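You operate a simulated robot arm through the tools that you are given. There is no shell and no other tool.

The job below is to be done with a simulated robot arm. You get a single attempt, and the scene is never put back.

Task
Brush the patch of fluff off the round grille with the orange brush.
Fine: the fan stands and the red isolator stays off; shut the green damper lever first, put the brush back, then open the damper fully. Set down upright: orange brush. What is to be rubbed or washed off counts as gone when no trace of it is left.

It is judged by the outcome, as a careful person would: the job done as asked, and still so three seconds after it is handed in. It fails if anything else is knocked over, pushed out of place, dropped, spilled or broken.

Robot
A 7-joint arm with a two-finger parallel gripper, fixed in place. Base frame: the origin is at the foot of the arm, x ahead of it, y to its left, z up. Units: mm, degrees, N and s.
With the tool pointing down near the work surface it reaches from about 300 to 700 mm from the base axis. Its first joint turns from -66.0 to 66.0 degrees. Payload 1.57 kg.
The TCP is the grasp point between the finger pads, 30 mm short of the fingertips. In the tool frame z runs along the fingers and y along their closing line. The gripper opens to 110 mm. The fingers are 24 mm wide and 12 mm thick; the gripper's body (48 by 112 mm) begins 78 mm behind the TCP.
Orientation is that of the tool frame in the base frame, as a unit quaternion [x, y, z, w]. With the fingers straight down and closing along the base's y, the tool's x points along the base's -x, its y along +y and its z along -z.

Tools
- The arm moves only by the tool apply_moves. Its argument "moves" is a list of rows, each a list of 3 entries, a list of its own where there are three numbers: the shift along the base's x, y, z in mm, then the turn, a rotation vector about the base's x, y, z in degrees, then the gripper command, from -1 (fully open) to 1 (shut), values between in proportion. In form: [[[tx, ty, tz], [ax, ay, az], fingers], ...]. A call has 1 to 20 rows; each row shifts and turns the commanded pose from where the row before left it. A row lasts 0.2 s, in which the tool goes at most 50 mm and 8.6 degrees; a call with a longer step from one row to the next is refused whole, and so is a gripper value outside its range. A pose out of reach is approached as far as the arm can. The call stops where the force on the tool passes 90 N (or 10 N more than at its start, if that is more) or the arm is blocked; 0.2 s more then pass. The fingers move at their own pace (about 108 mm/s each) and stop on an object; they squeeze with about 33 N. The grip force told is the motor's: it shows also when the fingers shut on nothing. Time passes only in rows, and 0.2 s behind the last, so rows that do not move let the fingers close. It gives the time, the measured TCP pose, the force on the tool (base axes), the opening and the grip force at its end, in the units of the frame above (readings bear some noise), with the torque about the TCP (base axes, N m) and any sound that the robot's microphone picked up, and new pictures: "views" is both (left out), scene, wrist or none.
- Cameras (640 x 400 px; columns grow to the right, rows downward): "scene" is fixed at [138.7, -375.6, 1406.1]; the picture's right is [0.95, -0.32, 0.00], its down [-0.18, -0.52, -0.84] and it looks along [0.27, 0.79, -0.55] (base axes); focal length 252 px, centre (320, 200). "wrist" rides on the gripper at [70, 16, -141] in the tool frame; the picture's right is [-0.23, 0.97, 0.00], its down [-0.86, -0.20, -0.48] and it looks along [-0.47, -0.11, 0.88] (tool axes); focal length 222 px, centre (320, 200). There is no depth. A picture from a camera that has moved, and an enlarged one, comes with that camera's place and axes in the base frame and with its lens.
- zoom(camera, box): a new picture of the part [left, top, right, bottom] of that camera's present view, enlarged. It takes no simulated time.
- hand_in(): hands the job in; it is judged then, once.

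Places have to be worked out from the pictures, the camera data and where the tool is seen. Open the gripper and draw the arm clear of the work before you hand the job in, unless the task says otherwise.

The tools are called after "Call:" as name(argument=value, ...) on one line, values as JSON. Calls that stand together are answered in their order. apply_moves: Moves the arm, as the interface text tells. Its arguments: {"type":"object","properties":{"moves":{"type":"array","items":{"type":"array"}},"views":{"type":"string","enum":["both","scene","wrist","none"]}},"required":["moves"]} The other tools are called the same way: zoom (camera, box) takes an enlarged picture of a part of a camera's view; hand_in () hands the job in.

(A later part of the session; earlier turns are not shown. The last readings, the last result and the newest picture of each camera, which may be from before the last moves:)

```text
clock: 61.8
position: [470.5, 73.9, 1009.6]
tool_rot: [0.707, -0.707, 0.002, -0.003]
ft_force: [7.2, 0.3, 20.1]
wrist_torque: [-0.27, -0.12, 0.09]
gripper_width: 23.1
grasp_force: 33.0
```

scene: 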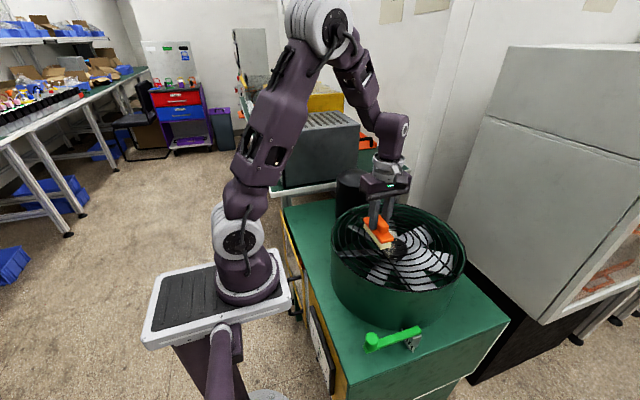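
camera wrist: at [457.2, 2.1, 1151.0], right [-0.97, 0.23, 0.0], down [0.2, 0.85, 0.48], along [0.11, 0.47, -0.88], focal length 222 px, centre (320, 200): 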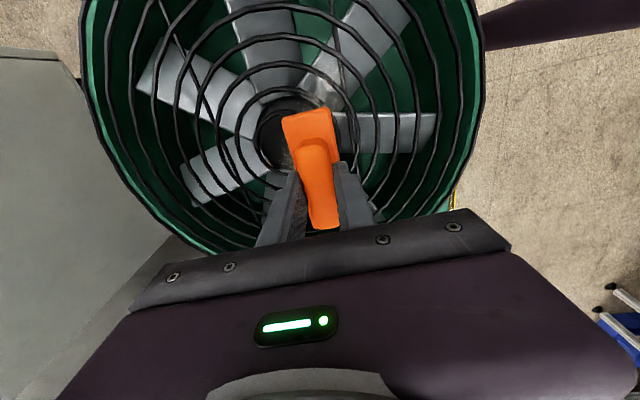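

Call:
apply_moves(moves=[[[-10, 0, 0], [0, 0, 0], 1], [[-10, 0, 0], [0, 0, 0], 1], [[-10, 0, 0], [0, 0, 0], 1], [[-10, 0, 0], [0, 0, 0], 1]], views="none")

Call:
apply_moves(moves=[[[10, 0, 0], [0, 0, 0], 1], [[10, 0, 0], [0, 0, 0], 1], [[10, 0, 0], [0, 0, 0], 1], [[10, 0, 0], [0, 0, 0], 1]], views="none")

Call:
apply_moves(moves=[[[10, 0, 0], [0, 0, 0], 1], [[10, 0, 0], [0, 0, 0], 1], [[10, 0, 0], [0, 0, 0], 1], [[10, 0, 0], [0, 0, 0], 1]], views="wrist")

Call:
zoom(camera="wrist", box=[220, 60, 420, 240])

Call:
zoom(camera="scene", box=[350, 200, 430, 270])

```text
clock: 62.8
position: [431.5, 74.2, 1009.4]
tool_rot: [0.707, -0.707, 0.002, -0.005]
ft_force: [17.4, -1.5, 55.2]
wrist_torque: [-0.72, -0.27, 0.17]
gripper_width: 23.0
grasp_force: 33.1
```

```text
clock: 63.2
position: [435.4, 73.1, 1009.3]
tool_rot: [0.708, -0.706, -0.001, 0.0]
ft_force: [-1.8, -1.0, 23.0]
wrist_torque: [0.05, -0.09, 0.06]
gripper_width: 23.3
grasp_force: 33.0
stopped in row 2: the force on the tool passed its limit at 96 N (the readings are from after the stop); the commanded pose is now the measured one
```

```text
clock: 64.2
position: [473.6, 71.5, 1010.1]
tool_rot: [0.708, -0.706, -0.004, 0.002]
ft_force: [-13.5, 1.1, 40.1]
wrist_torque: [0.15, 0.3, 0.04]
gripper_width: 23.2
grasp_force: 33.0
camera wrist: at [458.6, 1.2, 1150.8], right [-0.97, 0.23, 0.01], down [0.2, 0.85, 0.48], along [0.1, 0.47, -0.88], focal length 222 px, centre (320, 200)
```

wrist: 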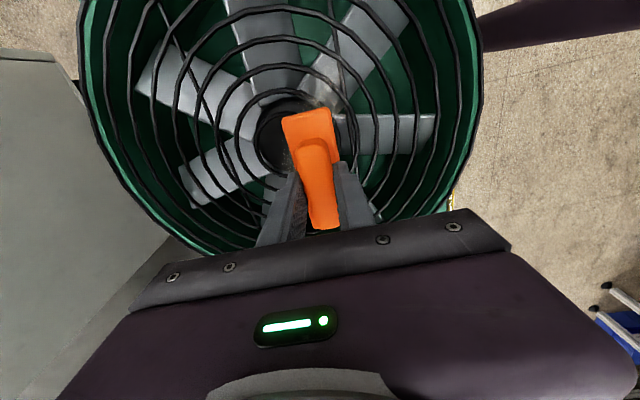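

```text
2.22 times, centred on (320, 150) of wrist
camera zoom: at [458.6, 1.2, 1150.8], right [-0.97, 0.23, 0.01], down [0.2, 0.85, 0.48], along [0.1, 0.47, -0.88], focal length 494 px, centre (320, 311)
```

zoom: 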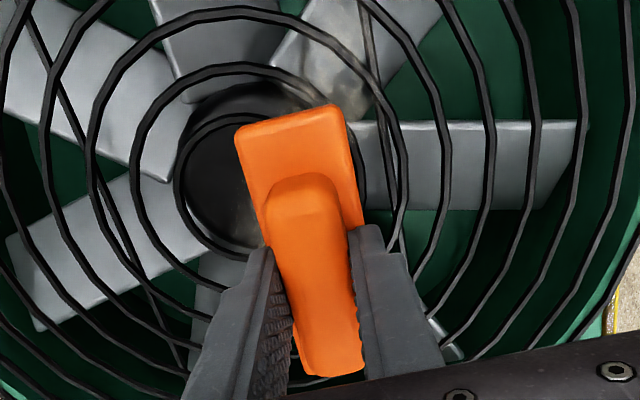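

```text
5.71 times, centred on (390, 235) of scene
camera zoom: at [137.7, -375.7, 1406.2], right [0.95, -0.32, 0.0], down [-0.18, -0.52, -0.84], along [0.27, 0.79, -0.55], focal length 1439 px, centre (-80, 0)
```

zoom: 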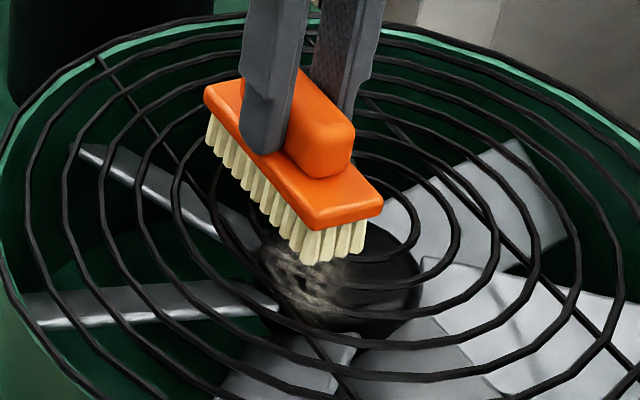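

Force spiked when reversing at the -x end. I'll raise 1.2 mm, keep strokes lighter, and work the remaining fluff, which is at the -y side near the hub.

Call:
apply_moves(moves=[[[0, 0, 1.2], [0, 0, 0], 1]], views="none")

Call:
apply_moves(moves=[[[0, -10, 0], [0, 0, 0], 1], [[0, -10, 0], [0, 0, 0], 1], [[0, -10, 0], [0, 0, 0], 1]], views="none")

```text
clock: 64.7
position: [474.6, 70.5, 1009.1]
tool_rot: [0.708, -0.707, -0.003, 0.002]
ft_force: [-8.6, -2.7, 23.0]
wrist_torque: [-0.09, 0.08, -0.05]
gripper_width: 23.3
grasp_force: 33.4
```

```text
clock: 65.5
position: [475.1, 42.8, 1009.7]
tool_rot: [0.708, -0.706, -0.003, 0.002]
ft_force: [0.3, -0.5, -0.3]
wrist_torque: [0.0, 0.0, 0.02]
gripper_width: 23.1
grasp_force: 33.2
```

Call:
apply_moves(moves=[[[0, 0, -0.6], [0, 0, 0], 1]], views="none")

Call:
apply_moves(moves=[[[0, 0, -0.5], [0, 0, 0], 1]], views="none")

```text
clock: 65.8
position: [476.5, 42.0, 1009.4]
tool_rot: [0.708, -0.706, -0.004, 0.001]
ft_force: [-2.8, -0.2, 6.2]
wrist_torque: [0.01, 0.02, -0.01]
gripper_width: 23.3
grasp_force: 32.9
```

```text
clock: 66.2
position: [476.5, 42.3, 1010.3]
tool_rot: [0.708, -0.706, -0.002, 0.001]
ft_force: [-4.0, -2.4, 22.6]
wrist_torque: [0.0, -0.01, -0.05]
gripper_width: 23.2
grasp_force: 33.3
```

Call:
apply_moves(moves=[[[8, 0, 0], [0, 0, 0], 1], [[8, 0, 0], [0, 0, 0], 1], [[8, 0, 0], [0, 0, 0], 1]], views="none")

Call:
apply_moves(moves=[[[-8, 0, 0], [0, 0, 0], 1], [[-8, 0, 0], [0, 0, 0], 1], [[-8, 0, 0], [0, 0, 0], 1]], views="none")

Call:
apply_moves(moves=[[[-8, 0, 0.2], [0, 0, 0], 1], [[-8, 0, 0.2], [0, 0, 0], 1]], views="wrist")

Call:
zoom(camera="wrist", box=[220, 60, 420, 240])

Call:
zoom(camera="scene", box=[350, 200, 430, 270])

```text
clock: 67.0
position: [497.1, 43.6, 1009.6]
tool_rot: [0.708, -0.706, -0.001, 0.0]
ft_force: [-15.5, 0.7, 54.8]
wrist_torque: [-0.09, 0.59, -0.07]
gripper_width: 23.1
grasp_force: 32.9
```

```text
clock: 67.8
position: [477.7, 44.2, 1009.0]
tool_rot: [0.708, -0.706, -0.001, -0.002]
ft_force: [15.2, 0.0, 45.7]
wrist_torque: [-0.49, -0.7, 0.19]
gripper_width: 23.0
grasp_force: 33.0
```

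```text
clock: 68.5
position: [461.2, 43.1, 1009.0]
tool_rot: [0.708, -0.706, -0.002, -0.001]
ft_force: [16.4, 1.1, 45.8]
wrist_torque: [-0.18, -0.78, 0.04]
gripper_width: 23.5
grasp_force: 33.2
camera wrist: at [443.9, -27.3, 1150.6], right [-0.97, 0.23, 0.0], down [0.2, 0.85, 0.48], along [0.11, 0.47, -0.88], focal length 222 px, centre (320, 200)
```

wrist: 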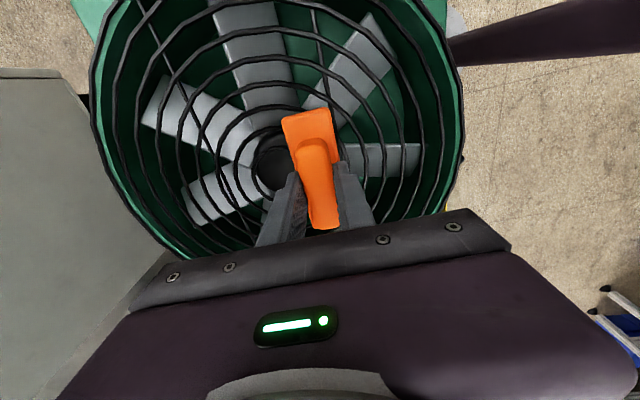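

```text
2.22 times, centred on (320, 150) of wrist
camera zoom: at [443.9, -27.3, 1150.6], right [-0.97, 0.23, 0.0], down [0.2, 0.85, 0.48], along [0.11, 0.47, -0.88], focal length 494 px, centre (320, 311)
```

zoom: 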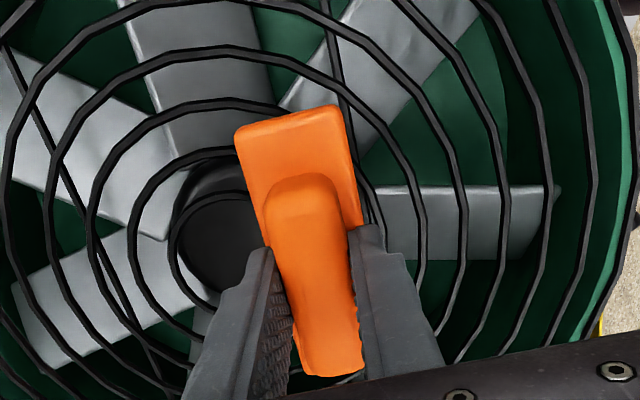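

```text
5.71 times, centred on (390, 235) of scene
camera zoom: at [138.4, -375.6, 1406.1], right [0.95, -0.32, 0.0], down [-0.18, -0.52, -0.84], along [0.27, 0.79, -0.55], focal length 1439 px, centre (-80, 0)
```

zoom: 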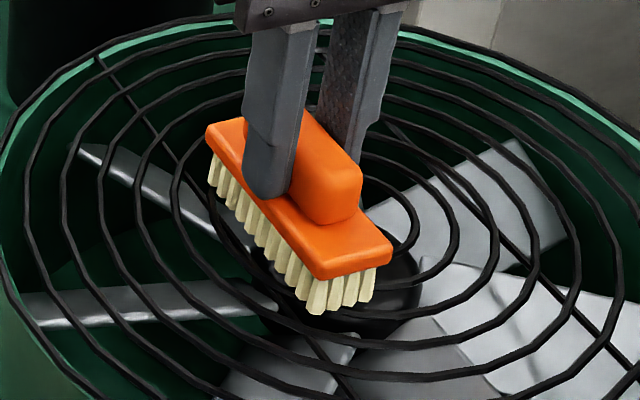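

Most of the fluff is gone. I'll lift clear and step towards +y so the wrist camera can see the whole patch area unobstructed.

Call:
apply_moves(moves=[[[0, 0, 4], [0, 0, 0], 1], [[0, 0, 20], [0, 0, 0], 1], [[0, 10, 40], [0, 0, 0], 1], [[4, 40, 20], [0, 0, 0], 1], [[4, 40, 0], [0, 0, 0], 1], [[4, 25, 0], [0, 0, 0], 1], [[0, 0, 0], [0, 0, 0], 1]], views="both")

Call:
zoom(camera="wrist", box=[220, 0, 420, 120])

Call:
zoom(camera="scene", box=[350, 200, 430, 270])

```text
clock: 70.0
position: [471.1, 158.9, 1092.8]
tool_rot: [0.707, -0.707, -0.003, 0.001]
ft_force: [0.5, 0.2, -1.0]
wrist_torque: [-0.01, 0.03, 0.01]
gripper_width: 23.0
grasp_force: 33.4
camera wrist: at [455.1, 88.6, 1232.8], right [-0.97, 0.23, 0.01], down [0.2, 0.85, 0.48], along [0.1, 0.47, -0.88], focal length 222 px, centre (320, 200)
```

scene: 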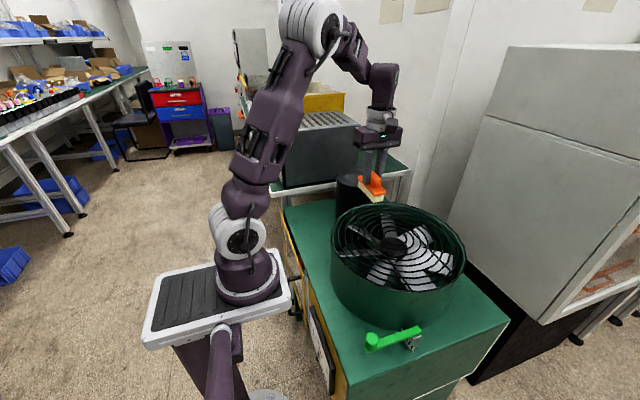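
wrist: 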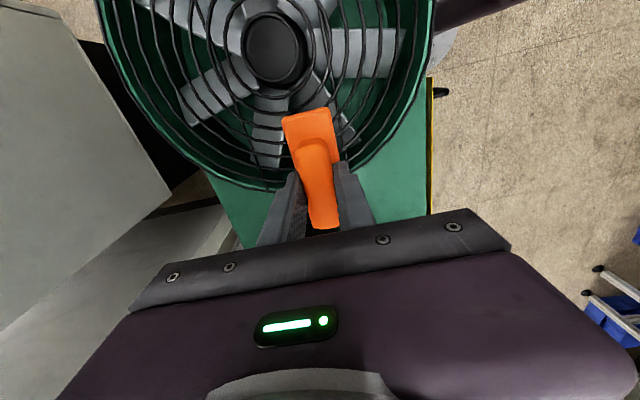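

```text
3.20 times, centred on (320, 60) of wrist
camera zoom: at [455.1, 88.6, 1232.8], right [-0.97, 0.23, 0.01], down [0.2, 0.85, 0.48], along [0.1, 0.47, -0.88], focal length 711 px, centre (320, 648)
```

zoom: 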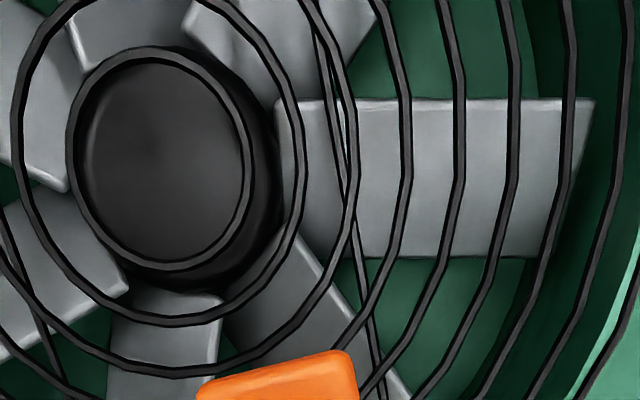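

```text
5.71 times, centred on (390, 235) of scene
camera zoom: at [138.7, -375.6, 1406.1], right [0.95, -0.32, 0.0], down [-0.18, -0.52, -0.84], along [0.27, 0.79, -0.55], focal length 1439 px, centre (-80, 0)
```

zoom: 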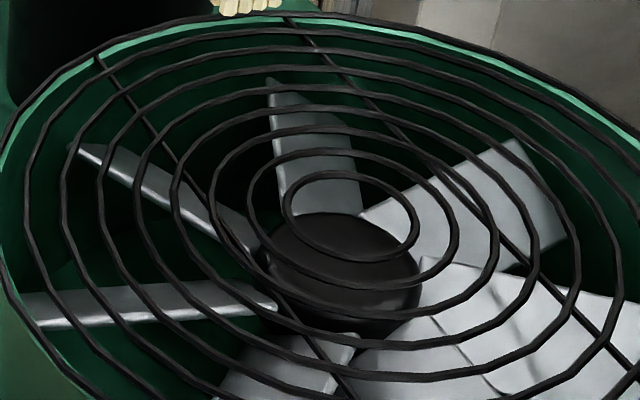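

The patch looks gone in both views. I'll zoom in tighter over the whole former patch area to check for faint traces.

Call:
zoom(camera="scene", box=[364, 212, 400, 238])

Call:
zoom(camera="scene", box=[370, 232, 412, 262])

Call:
zoom(camera="wrist", box=[270, 0, 370, 60])

Call:
zoom(camera="wrist", box=[250, 55, 380, 130])

```text
15.38 times, centred on (382, 225) of scene
camera zoom: at [138.7, -375.6, 1406.1], right [0.95, -0.32, 0.0], down [-0.18, -0.52, -0.84], along [0.27, 0.79, -0.55], focal length 3875 px, centre (-634, -185)
```

zoom: 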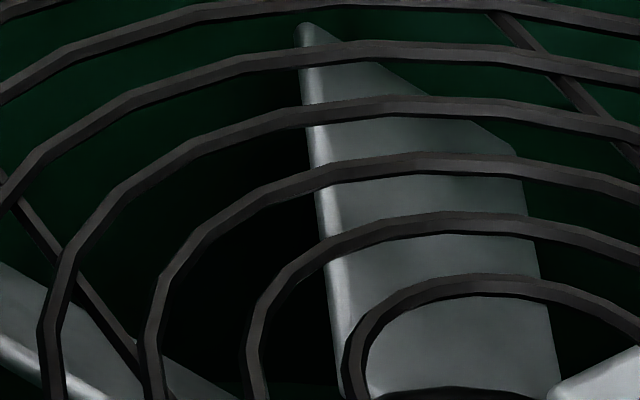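

```text
13.33 times, centred on (391, 247) of scene
camera zoom: at [138.7, -375.6, 1406.1], right [0.95, -0.32, 0.0], down [-0.18, -0.52, -0.84], along [0.27, 0.79, -0.55], focal length 3358 px, centre (-627, -427)
```

zoom: 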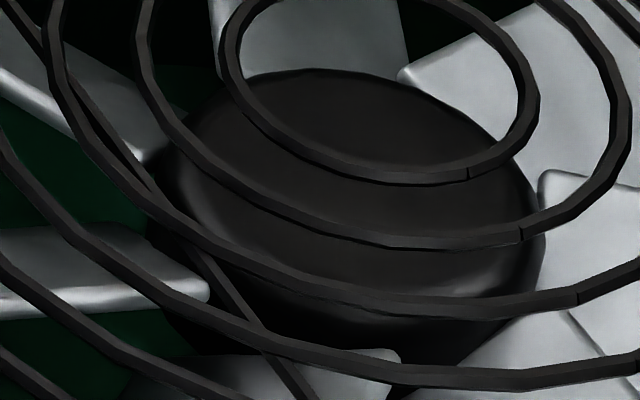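

```text
6.40 times, centred on (320, 30) of wrist
camera zoom: at [455.1, 88.6, 1232.8], right [-0.97, 0.23, 0.01], down [0.2, 0.85, 0.48], along [0.1, 0.47, -0.88], focal length 1422 px, centre (320, 1288)
```

zoom: 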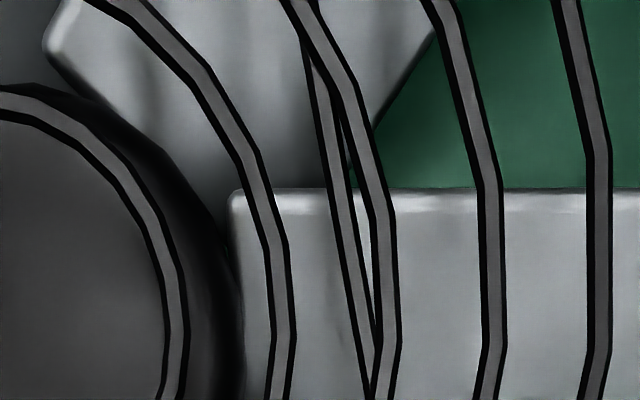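

```text
4.92 times, centred on (315, 92) of wrist
camera zoom: at [455.1, 88.6, 1232.8], right [-0.97, 0.23, 0.01], down [0.2, 0.85, 0.48], along [0.1, 0.47, -0.88], focal length 1094 px, centre (345, 729)
```

zoom: 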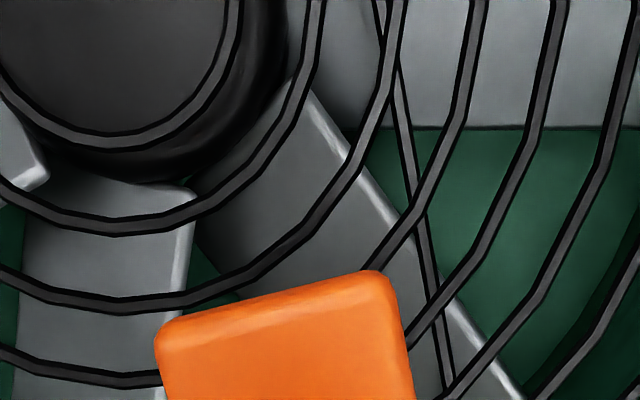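

No traces visible here; the patch's -y edge is just out of the wrist view, so I'll shift to look straight down on it too.

Call:
apply_moves(moves=[[[0, -35, 20], [0, 0, 0], 1], [[0, -35, 20], [0, 0, 0], 1], [[0, 0, 0], [0, 0, 0], 1]], views="wrist")

Call:
zoom(camera="wrist", box=[250, 20, 390, 110])

Call:
zoom(camera="wrist", box=[290, 30, 350, 70])

```text
clock: 70.8
position: [471.0, 88.7, 1131.8]
tool_rot: [0.708, -0.707, -0.003, 0.002]
ft_force: [0.2, 0.2, -1.1]
wrist_torque: [0.03, -0.02, -0.01]
gripper_width: 23.2
grasp_force: 33.5
camera wrist: at [455.4, 17.7, 1273.9], right [-0.97, 0.23, 0.01], down [0.2, 0.85, 0.48], along [0.1, 0.47, -0.88], focal length 222 px, centre (320, 200)
```

wrist: 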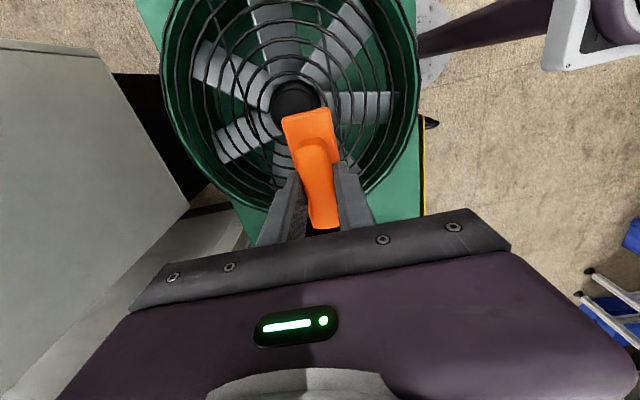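

```text
4.44 times, centred on (320, 65) of wrist
camera zoom: at [455.4, 17.7, 1273.9], right [-0.97, 0.23, 0.01], down [0.2, 0.85, 0.48], along [0.1, 0.47, -0.88], focal length 987 px, centre (320, 800)
```

zoom: 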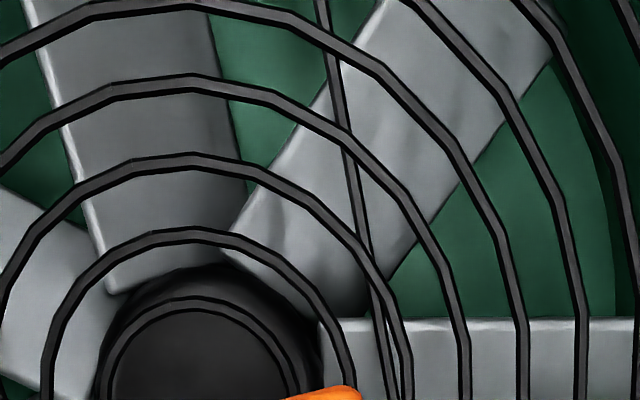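

```text
10.00 times, centred on (320, 50) of wrist
camera zoom: at [455.4, 17.7, 1273.9], right [-0.97, 0.23, 0.01], down [0.2, 0.85, 0.48], along [0.1, 0.47, -0.88], focal length 2221 px, centre (320, 1700)
```

zoom: 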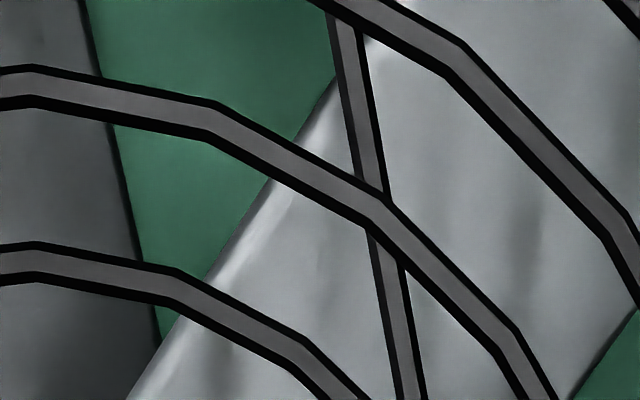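

The grille is clean in every view. Returning the brush along the same route to above its original spot (TCP 361, 410.6).

Call:
apply_moves(moves=[[[-18, 40, 0], [0, 0, 0], 1], [[-18, 40, 0], [0, 0, 0], 1], [[-18, 40, 0], [0, 0, 0], 1], [[-18, 40, 0], [0, 0, 0], 1], [[-18, 40, 0], [0, 0, 0], 1], [[-10, 45, 0], [0, 0, 0], 1], [[-5, 42, 0], [0, 0, 0], 1], [[-5, 35, 0], [0, 0, 0], 1], [[0, 0, -45], [0, 0, 0], 1], [[0, 0, -45], [0, 0, 0], 1], [[0, 0, -45], [0, 0, 0], 1], [[0, 0, -45], [0, 0, 0], 1], [[0, 0, -45], [0, 0, 0], 1], [[0, 0, 0], [0, 0, 0], 1]], views="both")

Call:
zoom(camera="scene", box=[280, 170, 344, 230])

Call:
zoom(camera="wrist", box=[220, 80, 440, 240])

```text
clock: 73.8
position: [361.1, 410.6, 907.6]
tool_rot: [0.708, -0.706, -0.003, 0.002]
ft_force: [-1.6, 1.6, -0.8]
wrist_torque: [0.02, 0.0, 0.0]
gripper_width: 22.9
grasp_force: 32.9
camera wrist: at [345.9, 339.4, 1048.3], right [-0.97, 0.23, 0.01], down [0.2, 0.85, 0.48], along [0.1, 0.47, -0.88], focal length 222 px, centre (320, 200)
```

scene: 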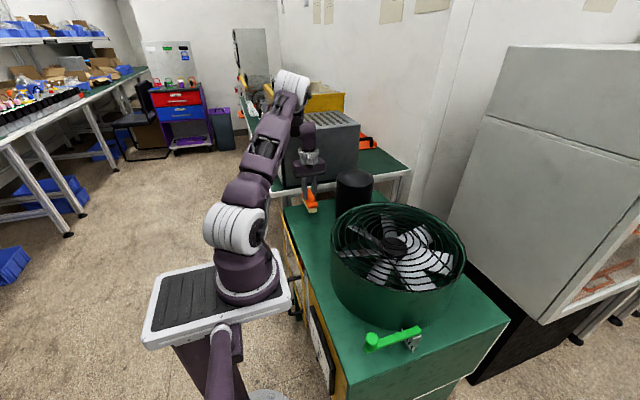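
wrist: 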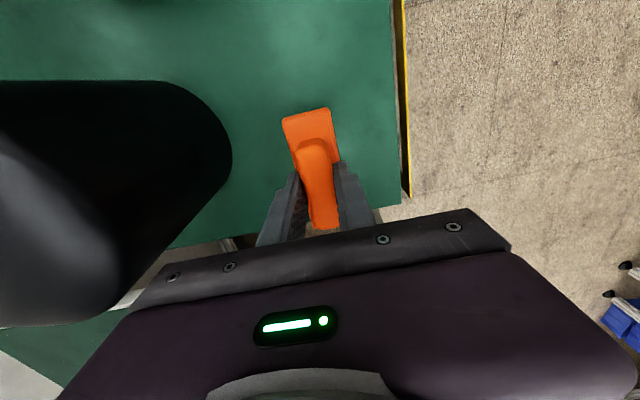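

```text
6.67 times, centred on (312, 200) of scene
camera zoom: at [138.7, -375.6, 1406.1], right [0.95, -0.32, 0.0], down [-0.18, -0.52, -0.84], along [0.27, 0.79, -0.55], focal length 1679 px, centre (373, 200)
```

zoom: 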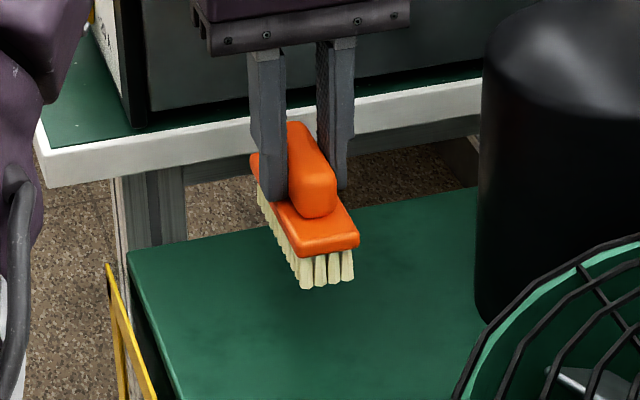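

```text
2.50 times, centred on (330, 160) of wrist
camera zoom: at [345.9, 339.4, 1048.3], right [-0.97, 0.23, 0.01], down [0.2, 0.85, 0.48], along [0.1, 0.47, -0.88], focal length 555 px, centre (295, 300)
```

zoom: 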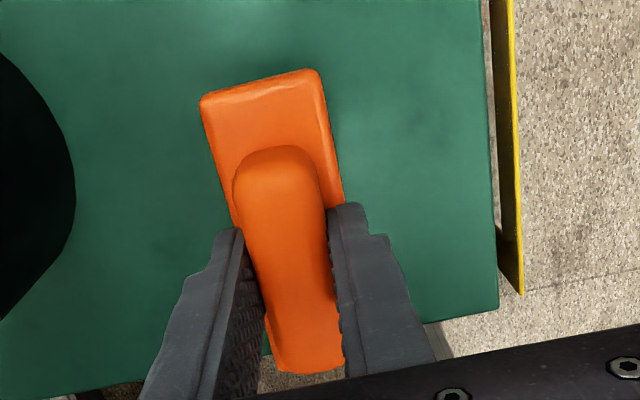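

Descending slowly to set the brush down, with contact expected near z≈855.

Call:
apply_moves(moves=[[[0, 0, -25], [0, 0, 0], 1], [[0, 0, -15], [0, 0, 0], 1], [[0, 0, -8], [0, 0, 0], 1], [[0, 0, 0], [0, 0, 0], 1]], views="none")

Call:
apply_moves(moves=[[[0, 0, -1.5], [0, 0, 0], 1]], views="none")

Call:
apply_moves(moves=[[[0, 0, -1.2], [0, 0, 0], 1]], views="none")

```text
clock: 74.8
position: [360.1, 410.7, 860.6]
tool_rot: [0.708, -0.706, -0.003, 0.002]
ft_force: [-0.2, -0.6, -0.9]
wrist_torque: [0.02, -0.03, -0.02]
gripper_width: 23.1
grasp_force: 33.1
```

```text
clock: 75.2
position: [360.4, 409.8, 859.0]
tool_rot: [0.708, -0.707, -0.003, 0.001]
ft_force: [-0.1, -0.4, -0.9]
wrist_torque: [0.02, -0.01, 0.01]
gripper_width: 22.9
grasp_force: 32.9
```

```text
clock: 75.7
position: [361.5, 409.9, 857.4]
tool_rot: [0.708, -0.706, -0.003, 0.002]
ft_force: [0.0, -0.6, -0.5]
wrist_torque: [0.0, -0.01, 0.01]
gripper_width: 23.3
grasp_force: 32.8
```

Call:
apply_moves(moves=[[[0, 0, -1], [0, 0, 0], 1]], views="none")

Call:
apply_moves(moves=[[[0, 0, -0.8], [0, 0, 0], 1]], views="none")

Call:
apply_moves(moves=[[[0, 0, -0.6], [0, 0, 0], 1]], views="none")

```text
clock: 76.0
position: [361.1, 411.8, 857.1]
tool_rot: [0.707, -0.707, -0.004, 0.002]
ft_force: [-0.1, 0.1, -1.0]
wrist_torque: [0.0, -0.01, 0.03]
gripper_width: 23.1
grasp_force: 33.4
```

```text
clock: 76.5
position: [362.1, 408.6, 856.1]
tool_rot: [0.707, -0.707, -0.004, 0.001]
ft_force: [-0.2, -0.3, -1.3]
wrist_torque: [0.01, 0.0, 0.01]
gripper_width: 23.1
grasp_force: 32.8
```

```text
clock: 76.8
position: [360.3, 410.8, 856.4]
tool_rot: [0.708, -0.707, -0.003, 0.001]
ft_force: [0.4, 0.5, -0.9]
wrist_torque: [0.0, 0.01, 0.01]
gripper_width: 23.1
grasp_force: 32.7
```

Still only the brush's weight (about -1 N) shows; a little further until it touches.

Call:
apply_moves(moves=[[[0, 0, -0.6], [0, 0, 0], 1]], views="none")

Call:
apply_moves(moves=[[[0, 0, -0.6], [0, 0, 0], 1]], views="none")

Call:
zoom(camera="scene", box=[290, 180, 338, 230])

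```text
clock: 77.2
position: [362.3, 410.1, 854.8]
tool_rot: [0.707, -0.707, -0.003, 0.003]
ft_force: [0.1, 0.1, -0.8]
wrist_torque: [0.0, 0.0, -0.03]
gripper_width: 23.4
grasp_force: 33.0
```

```text
clock: 77.7
position: [360.9, 410.9, 854.3]
tool_rot: [0.708, -0.706, -0.003, 0.003]
ft_force: [0.0, -1.1, -0.1]
wrist_torque: [0.03, -0.03, 0.0]
gripper_width: 23.4
grasp_force: 33.0
```

```text
8.00 times, centred on (314, 205) of scene
camera zoom: at [138.7, -375.6, 1406.1], right [0.95, -0.32, 0.0], down [-0.18, -0.52, -0.84], along [0.27, 0.79, -0.55], focal length 2015 px, centre (368, 160)
```

zoom: 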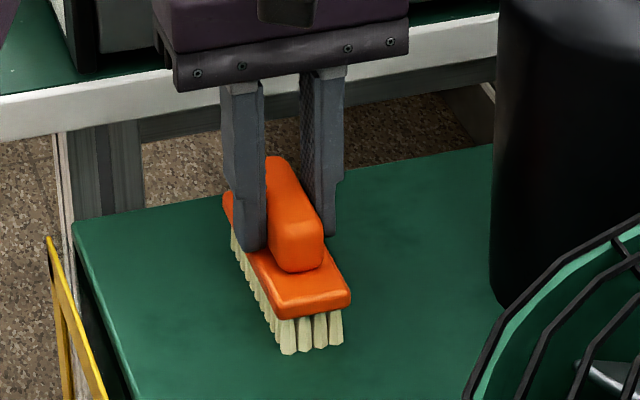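

Contact is just beginning, and the picture matches the original pose. One more half millimetre, then release.

Call:
apply_moves(moves=[[[0, 0, -0.5], [0, 0, 0], 1]], views="none")

Call:
apply_moves(moves=[[[0, 0, 0], [0, 0, 0], 0.5], [[0, 0, 0], [0, 0, 0], 0.3], [[0, 0, 0], [0, 0, 0], 0.1], [[0, 0, 0], [0, 0, 0], 0.0]], views="both")

Call:
zoom(camera="scene", box=[290, 180, 338, 230])

```text
clock: 78.0
position: [360.4, 409.8, 853.8]
tool_rot: [0.708, -0.707, -0.003, 0.0]
ft_force: [-3.3, -0.5, 11.2]
wrist_torque: [-0.18, -0.01, -0.02]
gripper_width: 23.3
grasp_force: 33.0
```

```text
clock: 79.0
position: [361.1, 409.2, 853.8]
tool_rot: [0.708, -0.707, -0.002, 0.003]
ft_force: [-0.1, -0.1, 0.3]
wrist_torque: [-0.03, -0.01, 0.02]
gripper_width: 55.1
grasp_force: 0.0
camera wrist: at [345.4, 339.1, 994.2], right [-0.97, 0.23, 0.01], down [0.2, 0.86, 0.48], along [0.1, 0.47, -0.88], focal length 222 px, centre (320, 200)
```

scene: 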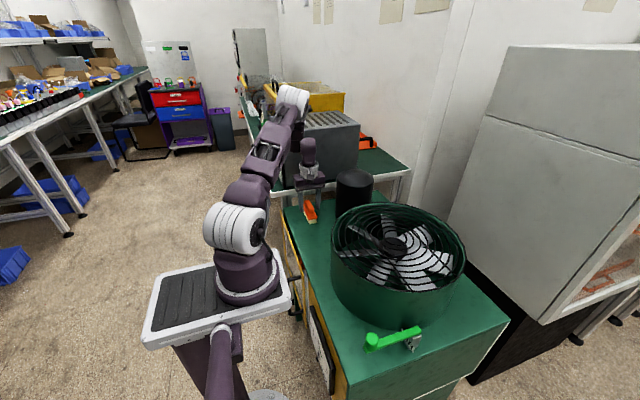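
wrist: 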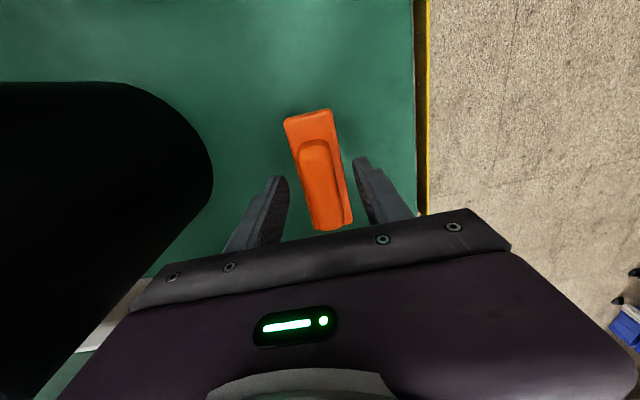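

```text
8.00 times, centred on (314, 205) of scene
camera zoom: at [138.7, -375.6, 1406.1], right [0.95, -0.32, 0.0], down [-0.18, -0.52, -0.84], along [0.27, 0.79, -0.55], focal length 2015 px, centre (368, 160)
```

zoom: 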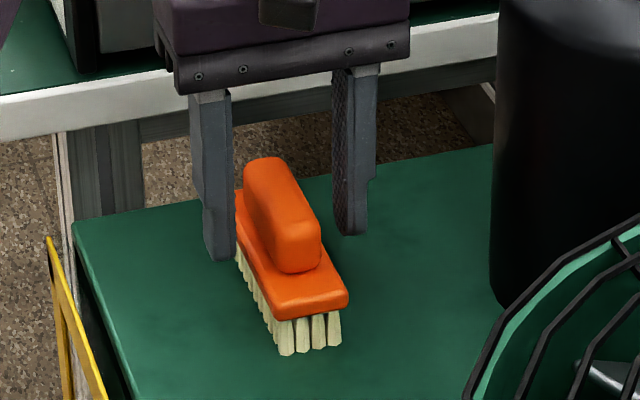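

The brush stands upright on its original spot. I'll withdraw straight up, then travel back towards the lever turning the tool back by 90°.

Call:
apply_moves(moves=[[[0, 0, 15], [0, 0, 0], 0.0], [[0, 0, 35], [0, 0, 0], 0.0], [[0, 0, 45], [0, 0, 0], 0.0], [[0, 0, 45], [0, 0, 0], 0.0], [[0, 0, 45], [0, 0, 0], 0.0], [[0, 0, 45], [0, 0, 0], 0.0], [[0, 0, 20], [0, 0, 0], 0.0], [[0, 0, 0], [0, 0, 0], 0.0]], views="both")

Call:
apply_moves(moves=[[[-3, -46, 0], [0, 0, -8.2], 0.0], [[-3, -46, 0], [0, 0, -8.2], 0.0], [[-3, -46, 0], [0, 0, -8.2], 0.0], [[-3, -46, 0], [0, 0, -8.2], 0.0], [[-3, -46, 0], [0, 0, -8.2], 0.0], [[-3, -46, 0], [0, 0, -8.2], 0.0], [[-3, -46, 0], [0, 0, -8.2], 0.0], [[-3, -46, 0], [0, 0, -8.2], 0.0], [[-3, -46, 0], [0, 0, -8.2], 0.0], [[-3, -46, 0], [0, 0, -8.2], 0.0], [[0, -46, 0], [0, 0, -8.2], 0.0], [[0, 0, 0], [0, 0, 0], 0.0]], views="both")

Call:
zoom(camera="scene", box=[350, 310, 446, 370])

Call:
zoom(camera="scene", box=[280, 180, 360, 230])

```text
clock: 80.8
position: [361.8, 410.4, 1102.6]
tool_rot: [0.708, -0.706, -0.004, 0.002]
ft_force: [-0.9, 0.2, 0.6]
wrist_torque: [-0.02, 0.0, 0.01]
gripper_width: 55.0
grasp_force: 0.0
camera wrist: at [345.7, 339.6, 1244.4], right [-0.97, 0.23, 0.01], down [0.2, 0.85, 0.48], along [0.1, 0.47, -0.88], focal length 222 px, centre (320, 200)
```

scene: 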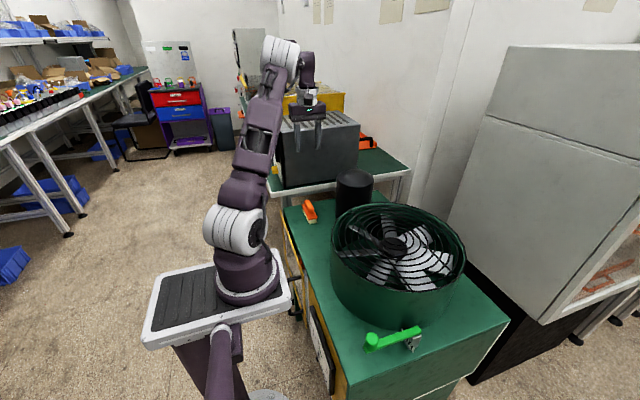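
wrist: 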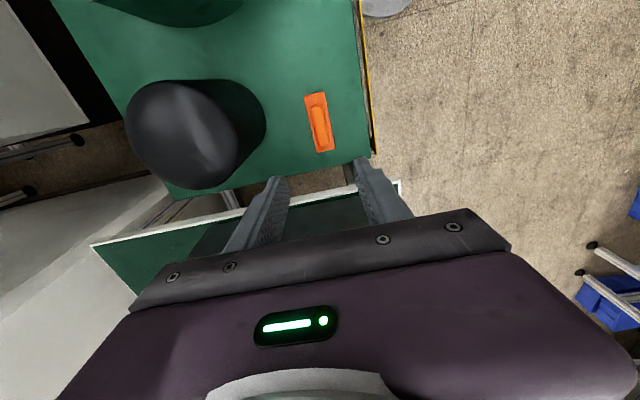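

```text
clock: 83.5
position: [331.2, -94.7, 1103.5]
tool_rot: [0.001, 1.0, 0.004, 0.001]
ft_force: [1.0, -0.1, -0.1]
wrist_torque: [0.0, 0.01, 0.04]
gripper_width: 54.9
grasp_force: 0.1
camera wrist: at [260.5, -79.5, 1244.9], right [0.23, 0.97, 0.01], down [0.85, -0.21, 0.48], along [0.47, -0.1, -0.88], focal length 222 px, centre (320, 200)
```

scene: 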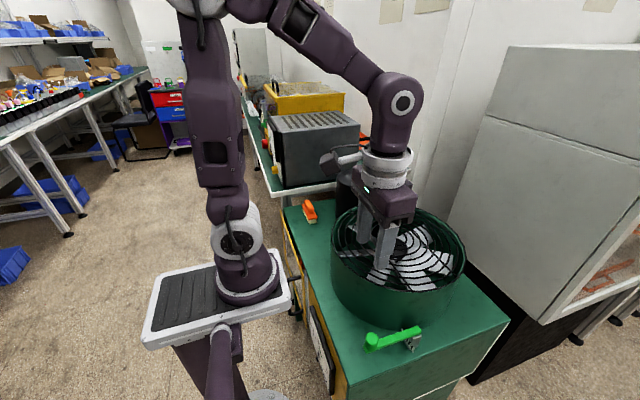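
wrist: 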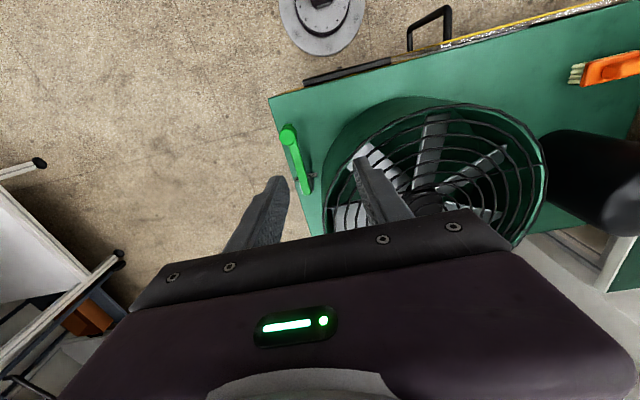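

```text
6.67 times, centred on (398, 340) of scene
camera zoom: at [138.7, -375.6, 1406.1], right [0.95, -0.32, 0.0], down [-0.18, -0.52, -0.84], along [0.27, 0.79, -0.55], focal length 1679 px, centre (-200, -733)
```

zoom: 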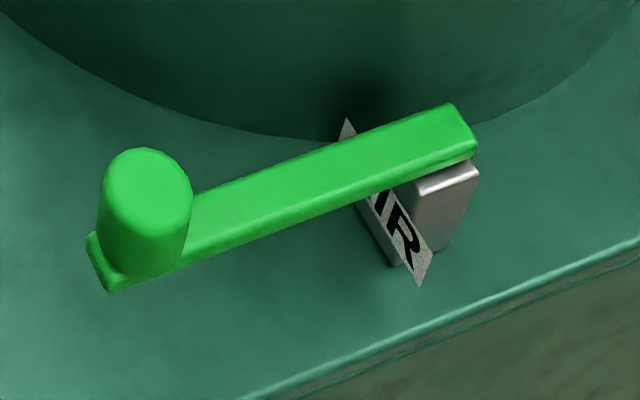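

```text
8.00 times, centred on (320, 205) of scene
camera zoom: at [138.7, -375.6, 1406.1], right [0.95, -0.32, 0.0], down [-0.18, -0.52, -0.84], along [0.27, 0.79, -0.55], focal length 2015 px, centre (320, 160)
```

zoom: 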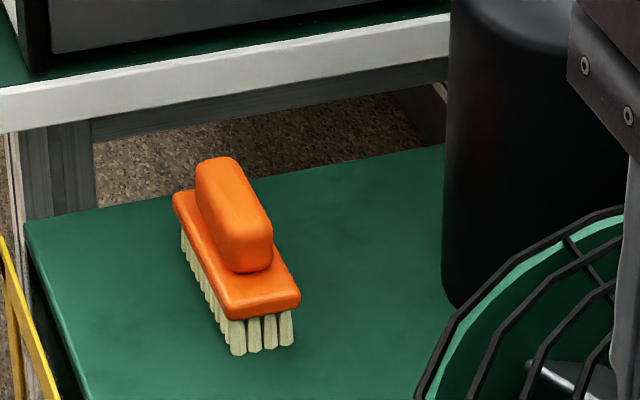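

The lever is still fully home and the brush stands upright. Now I'll open the damper: closed fist on the +y side of the knob, then sweep it to the -y end stop.

Call:
apply_moves(moves=[[[0, -5, -45], [0, 0, 0], 1], [[0, -5, -45], [0, 0, 0], 1], [[0, -4, -45], [0, 0, 0], 1], [[0, 0, -45], [0, 0, 0], 1], [[0, 0, -33], [0, 0, 0], 1], [[0, 0, 0], [0, 0, 0], 1]], views="both")

Call:
zoom(camera="wrist", box=[240, 130, 400, 240])

```text
clock: 84.8
position: [329.8, -108.9, 891.5]
tool_rot: [0.0, 1.0, 0.003, 0.001]
ft_force: [-0.2, -0.4, -0.7]
wrist_torque: [0.04, 0.03, -0.03]
gripper_width: 0.0
grasp_force: 21.8
camera wrist: at [259.4, -94.5, 1033.1], right [0.23, 0.97, 0.01], down [0.85, -0.2, 0.48], along [0.47, -0.1, -0.88], focal length 222 px, centre (320, 200)
```

scene: 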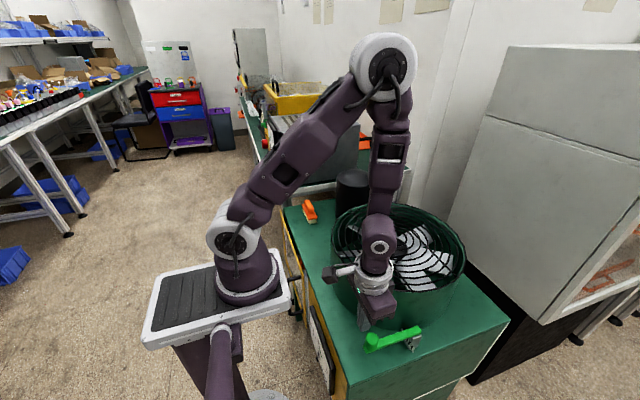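
wrist: 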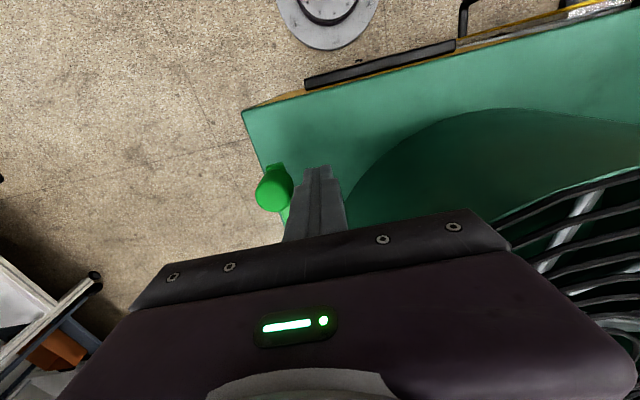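

```text
3.64 times, centred on (320, 185) of wrist
camera zoom: at [259.4, -94.5, 1033.1], right [0.23, 0.97, 0.01], down [0.85, -0.2, 0.48], along [0.47, -0.1, -0.88], focal length 808 px, centre (320, 254)
```

zoom: 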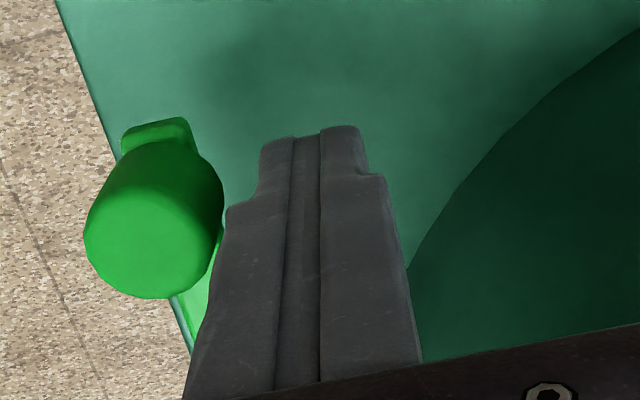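

Call:
apply_moves(moves=[[[0, -6, -3], [0, 0, 0], 1], [[0, -6, 0], [0, 0, 0], 1], [[0.5, -6, 0], [0, 0, 0], 1], [[1, -6, 0], [0, 0, 0], 1], [[1, -6, 0], [0, 0, 0], 1]], views="none")

Call:
apply_moves(moves=[[[0.5, -4, 0], [0, 0, 0], 1], [[0.5, -3, 0], [0, 0, 0], 1]], views="none")

Call:
apply_moves(moves=[[[0.5, -2, 0], [0, 0, 0], 1]], views="none")

```text
clock: 86.0
position: [332.9, -139.8, 888.3]
tool_rot: [0.001, 1.0, 0.003, 0.0]
ft_force: [-0.5, -0.3, 0.5]
wrist_torque: [-0.01, -0.02, 0.0]
gripper_width: 0.0
grasp_force: 21.2
```

```text
clock: 86.7
position: [334.1, -146.3, 887.2]
tool_rot: [0.001, 1.0, 0.003, 0.0]
ft_force: [-1.2, 1.0, 1.5]
wrist_torque: [0.07, 0.0, -0.01]
gripper_width: 0.0
grasp_force: 21.1
```

```text
clock: 87.0
position: [334.1, -147.7, 887.7]
tool_rot: [0.0, 1.0, 0.004, -0.002]
ft_force: [-4.7, 13.1, 3.1]
wrist_torque: [0.4, 0.2, -0.03]
gripper_width: 0.0
grasp_force: 21.0
```

Call:
apply_moves(moves=[[[0.4, -2, 0], [0, 0, 0], 1]], views="none")

Call:
apply_moves(moves=[[[0.4, -2, 0], [0, 0, 0], 1]], views="none")

Call:
apply_moves(moves=[[[0.4, -2, 0], [0, 0, 0], 1]], views="both")

Call:
zoom(camera="scene", box=[350, 310, 446, 370])

```text
clock: 87.5
position: [333.5, -148.1, 886.8]
tool_rot: [0.0, 1.0, 0.005, -0.002]
ft_force: [-9.3, 28.4, -2.7]
wrist_torque: [0.83, 0.2, -0.12]
gripper_width: 0.0
grasp_force: 20.4
```

```text
clock: 87.8
position: [335.0, -150.5, 887.2]
tool_rot: [0.0, 1.0, 0.006, -0.003]
ft_force: [-8.7, 49.9, -5.7]
wrist_torque: [1.33, 0.2, -0.14]
gripper_width: 0.0
grasp_force: 21.1
```

```text
clock: 88.2
position: [335.0, -149.6, 888.2]
tool_rot: [-0.002, 1.0, 0.007, -0.004]
ft_force: [-6.1, 65.2, 5.7]
wrist_torque: [1.54, 0.16, -0.17]
gripper_width: 0.0
grasp_force: 21.4
camera wrist: at [265.1, -136.5, 1029.5], right [0.22, 0.97, 0.01], down [0.86, -0.2, 0.47], along [0.46, -0.1, -0.88], focal length 222 px, centre (320, 200)
```

scene: 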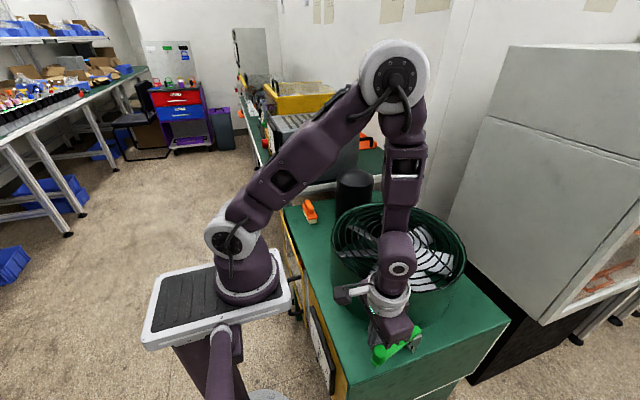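
wrist: 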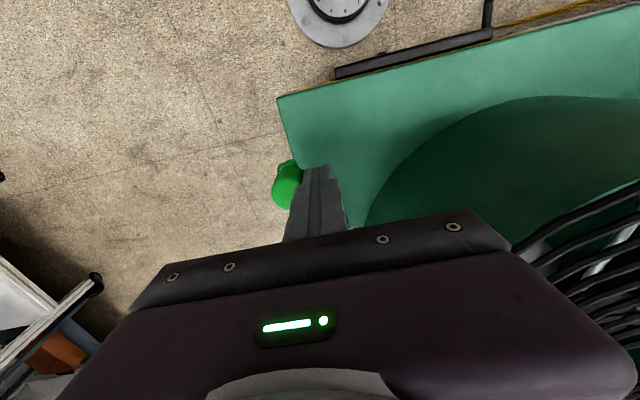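

```text
6.67 times, centred on (398, 340) of scene
camera zoom: at [138.5, -374.0, 1406.6], right [0.95, -0.32, 0.0], down [-0.18, -0.52, -0.84], along [0.27, 0.79, -0.55], focal length 1679 px, centre (-200, -733)
```

zoom: 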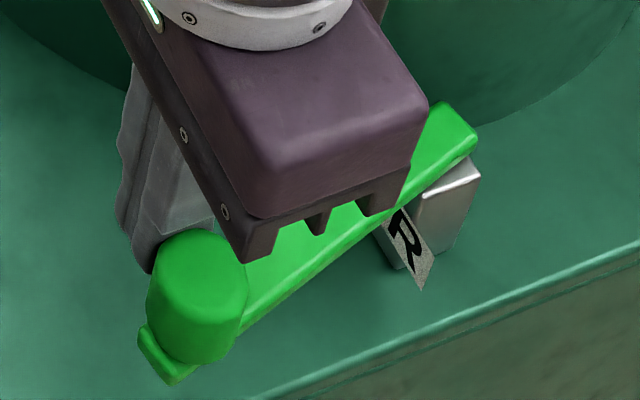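

65 N with no further movement, so this is the far end of the lever's travel. I'll back off gently so the lever stays put, and climb clear.

Call:
apply_moves(moves=[[[-1, 6, 0], [0, 0, 0], 1], [[0, 10, 0], [0, 0, 0], 1], [[0, 10, 5], [0, 0, 0], 1], [[0, 5, 40], [0, 0, 0], 1], [[0, 5, 45], [0, 0, 0], 1], [[0, 5, 45], [0, 0, 0], 1], [[0, 10, 45], [0, 0, 0], -1], [[0, 20, 40], [0, 0, 0], -1], [[0, 0, 0], [0, 0, 0], -1]], views="both")

Call:
zoom(camera="scene", box=[350, 310, 446, 370])

Call:
zoom(camera="wrist", box=[260, 90, 380, 220])

Call:
zoom(camera="scene", box=[308, 338, 340, 358])

```text
clock: 90.2
position: [332.3, -85.8, 1108.3]
tool_rot: [0.001, 1.0, 0.003, 0.001]
ft_force: [0.3, -0.1, -0.2]
wrist_torque: [0.04, -0.02, 0.0]
gripper_width: 110.2
grasp_force: 0.0
camera wrist: at [261.5, -70.5, 1248.3], right [0.23, 0.97, 0.01], down [0.85, -0.2, 0.48], along [0.47, -0.1, -0.88], focal length 222 px, centre (320, 200)
```

scene: 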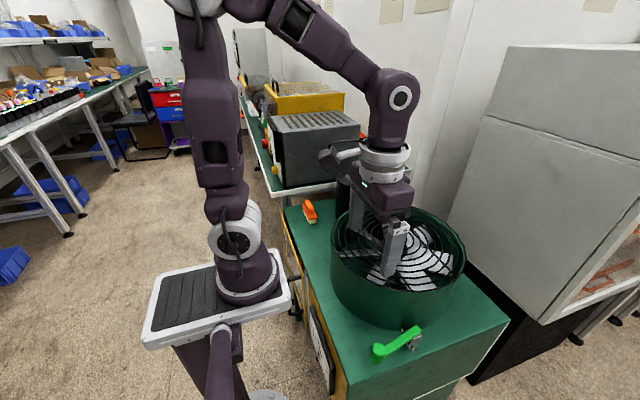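
wrist: 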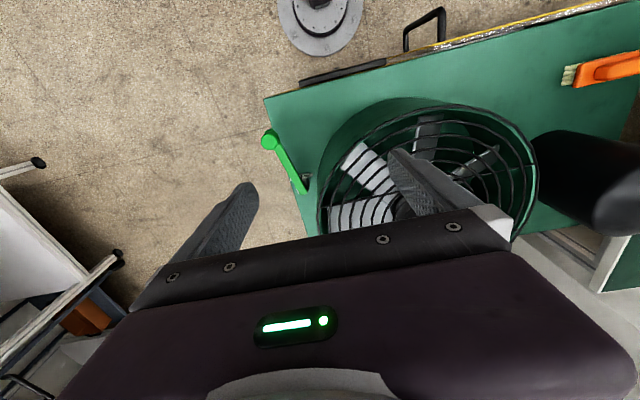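

```text
6.67 times, centred on (398, 340) of scene
camera zoom: at [138.7, -375.6, 1406.1], right [0.95, -0.32, 0.0], down [-0.18, -0.52, -0.84], along [0.27, 0.79, -0.55], focal length 1679 px, centre (-200, -733)
```

zoom: 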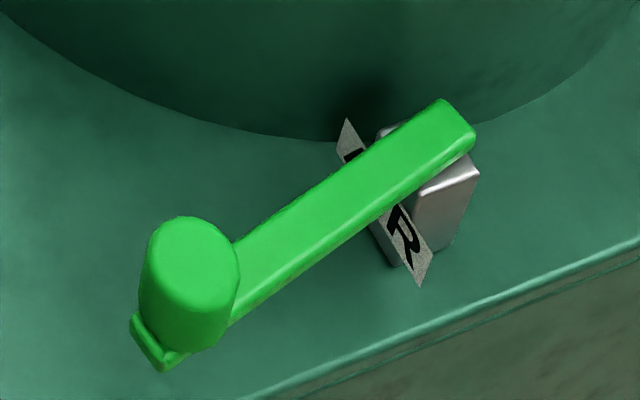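

```text
3.08 times, centred on (320, 155) of wrist
camera zoom: at [261.5, -70.5, 1248.3], right [0.23, 0.97, 0.01], down [0.85, -0.2, 0.48], along [0.47, -0.1, -0.88], focal length 684 px, centre (320, 338)
```

zoom: 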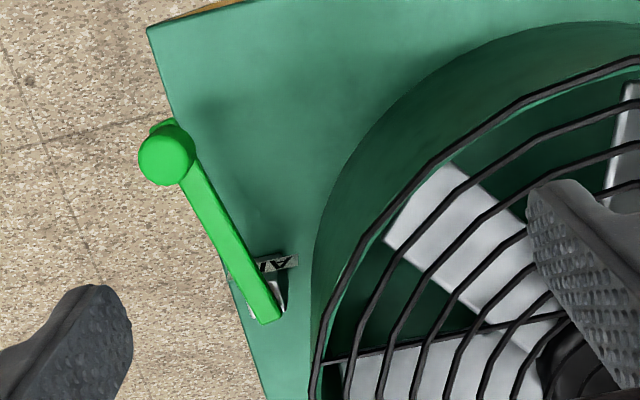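

```text
16.00 times, centred on (324, 348) of scene
camera zoom: at [138.7, -375.6, 1406.1], right [0.95, -0.32, 0.0], down [-0.18, -0.52, -0.84], along [0.27, 0.79, -0.55], focal length 4030 px, centre (256, -2168)
```

zoom: 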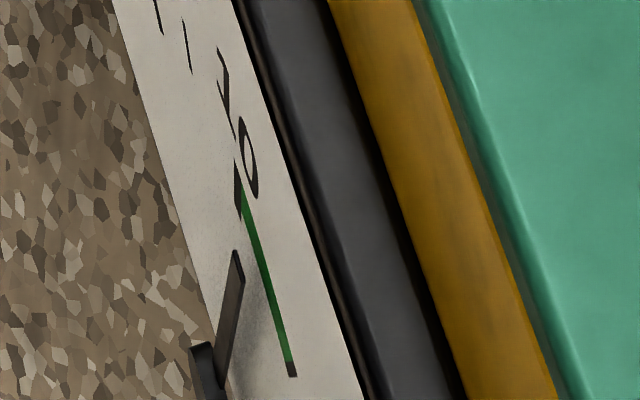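

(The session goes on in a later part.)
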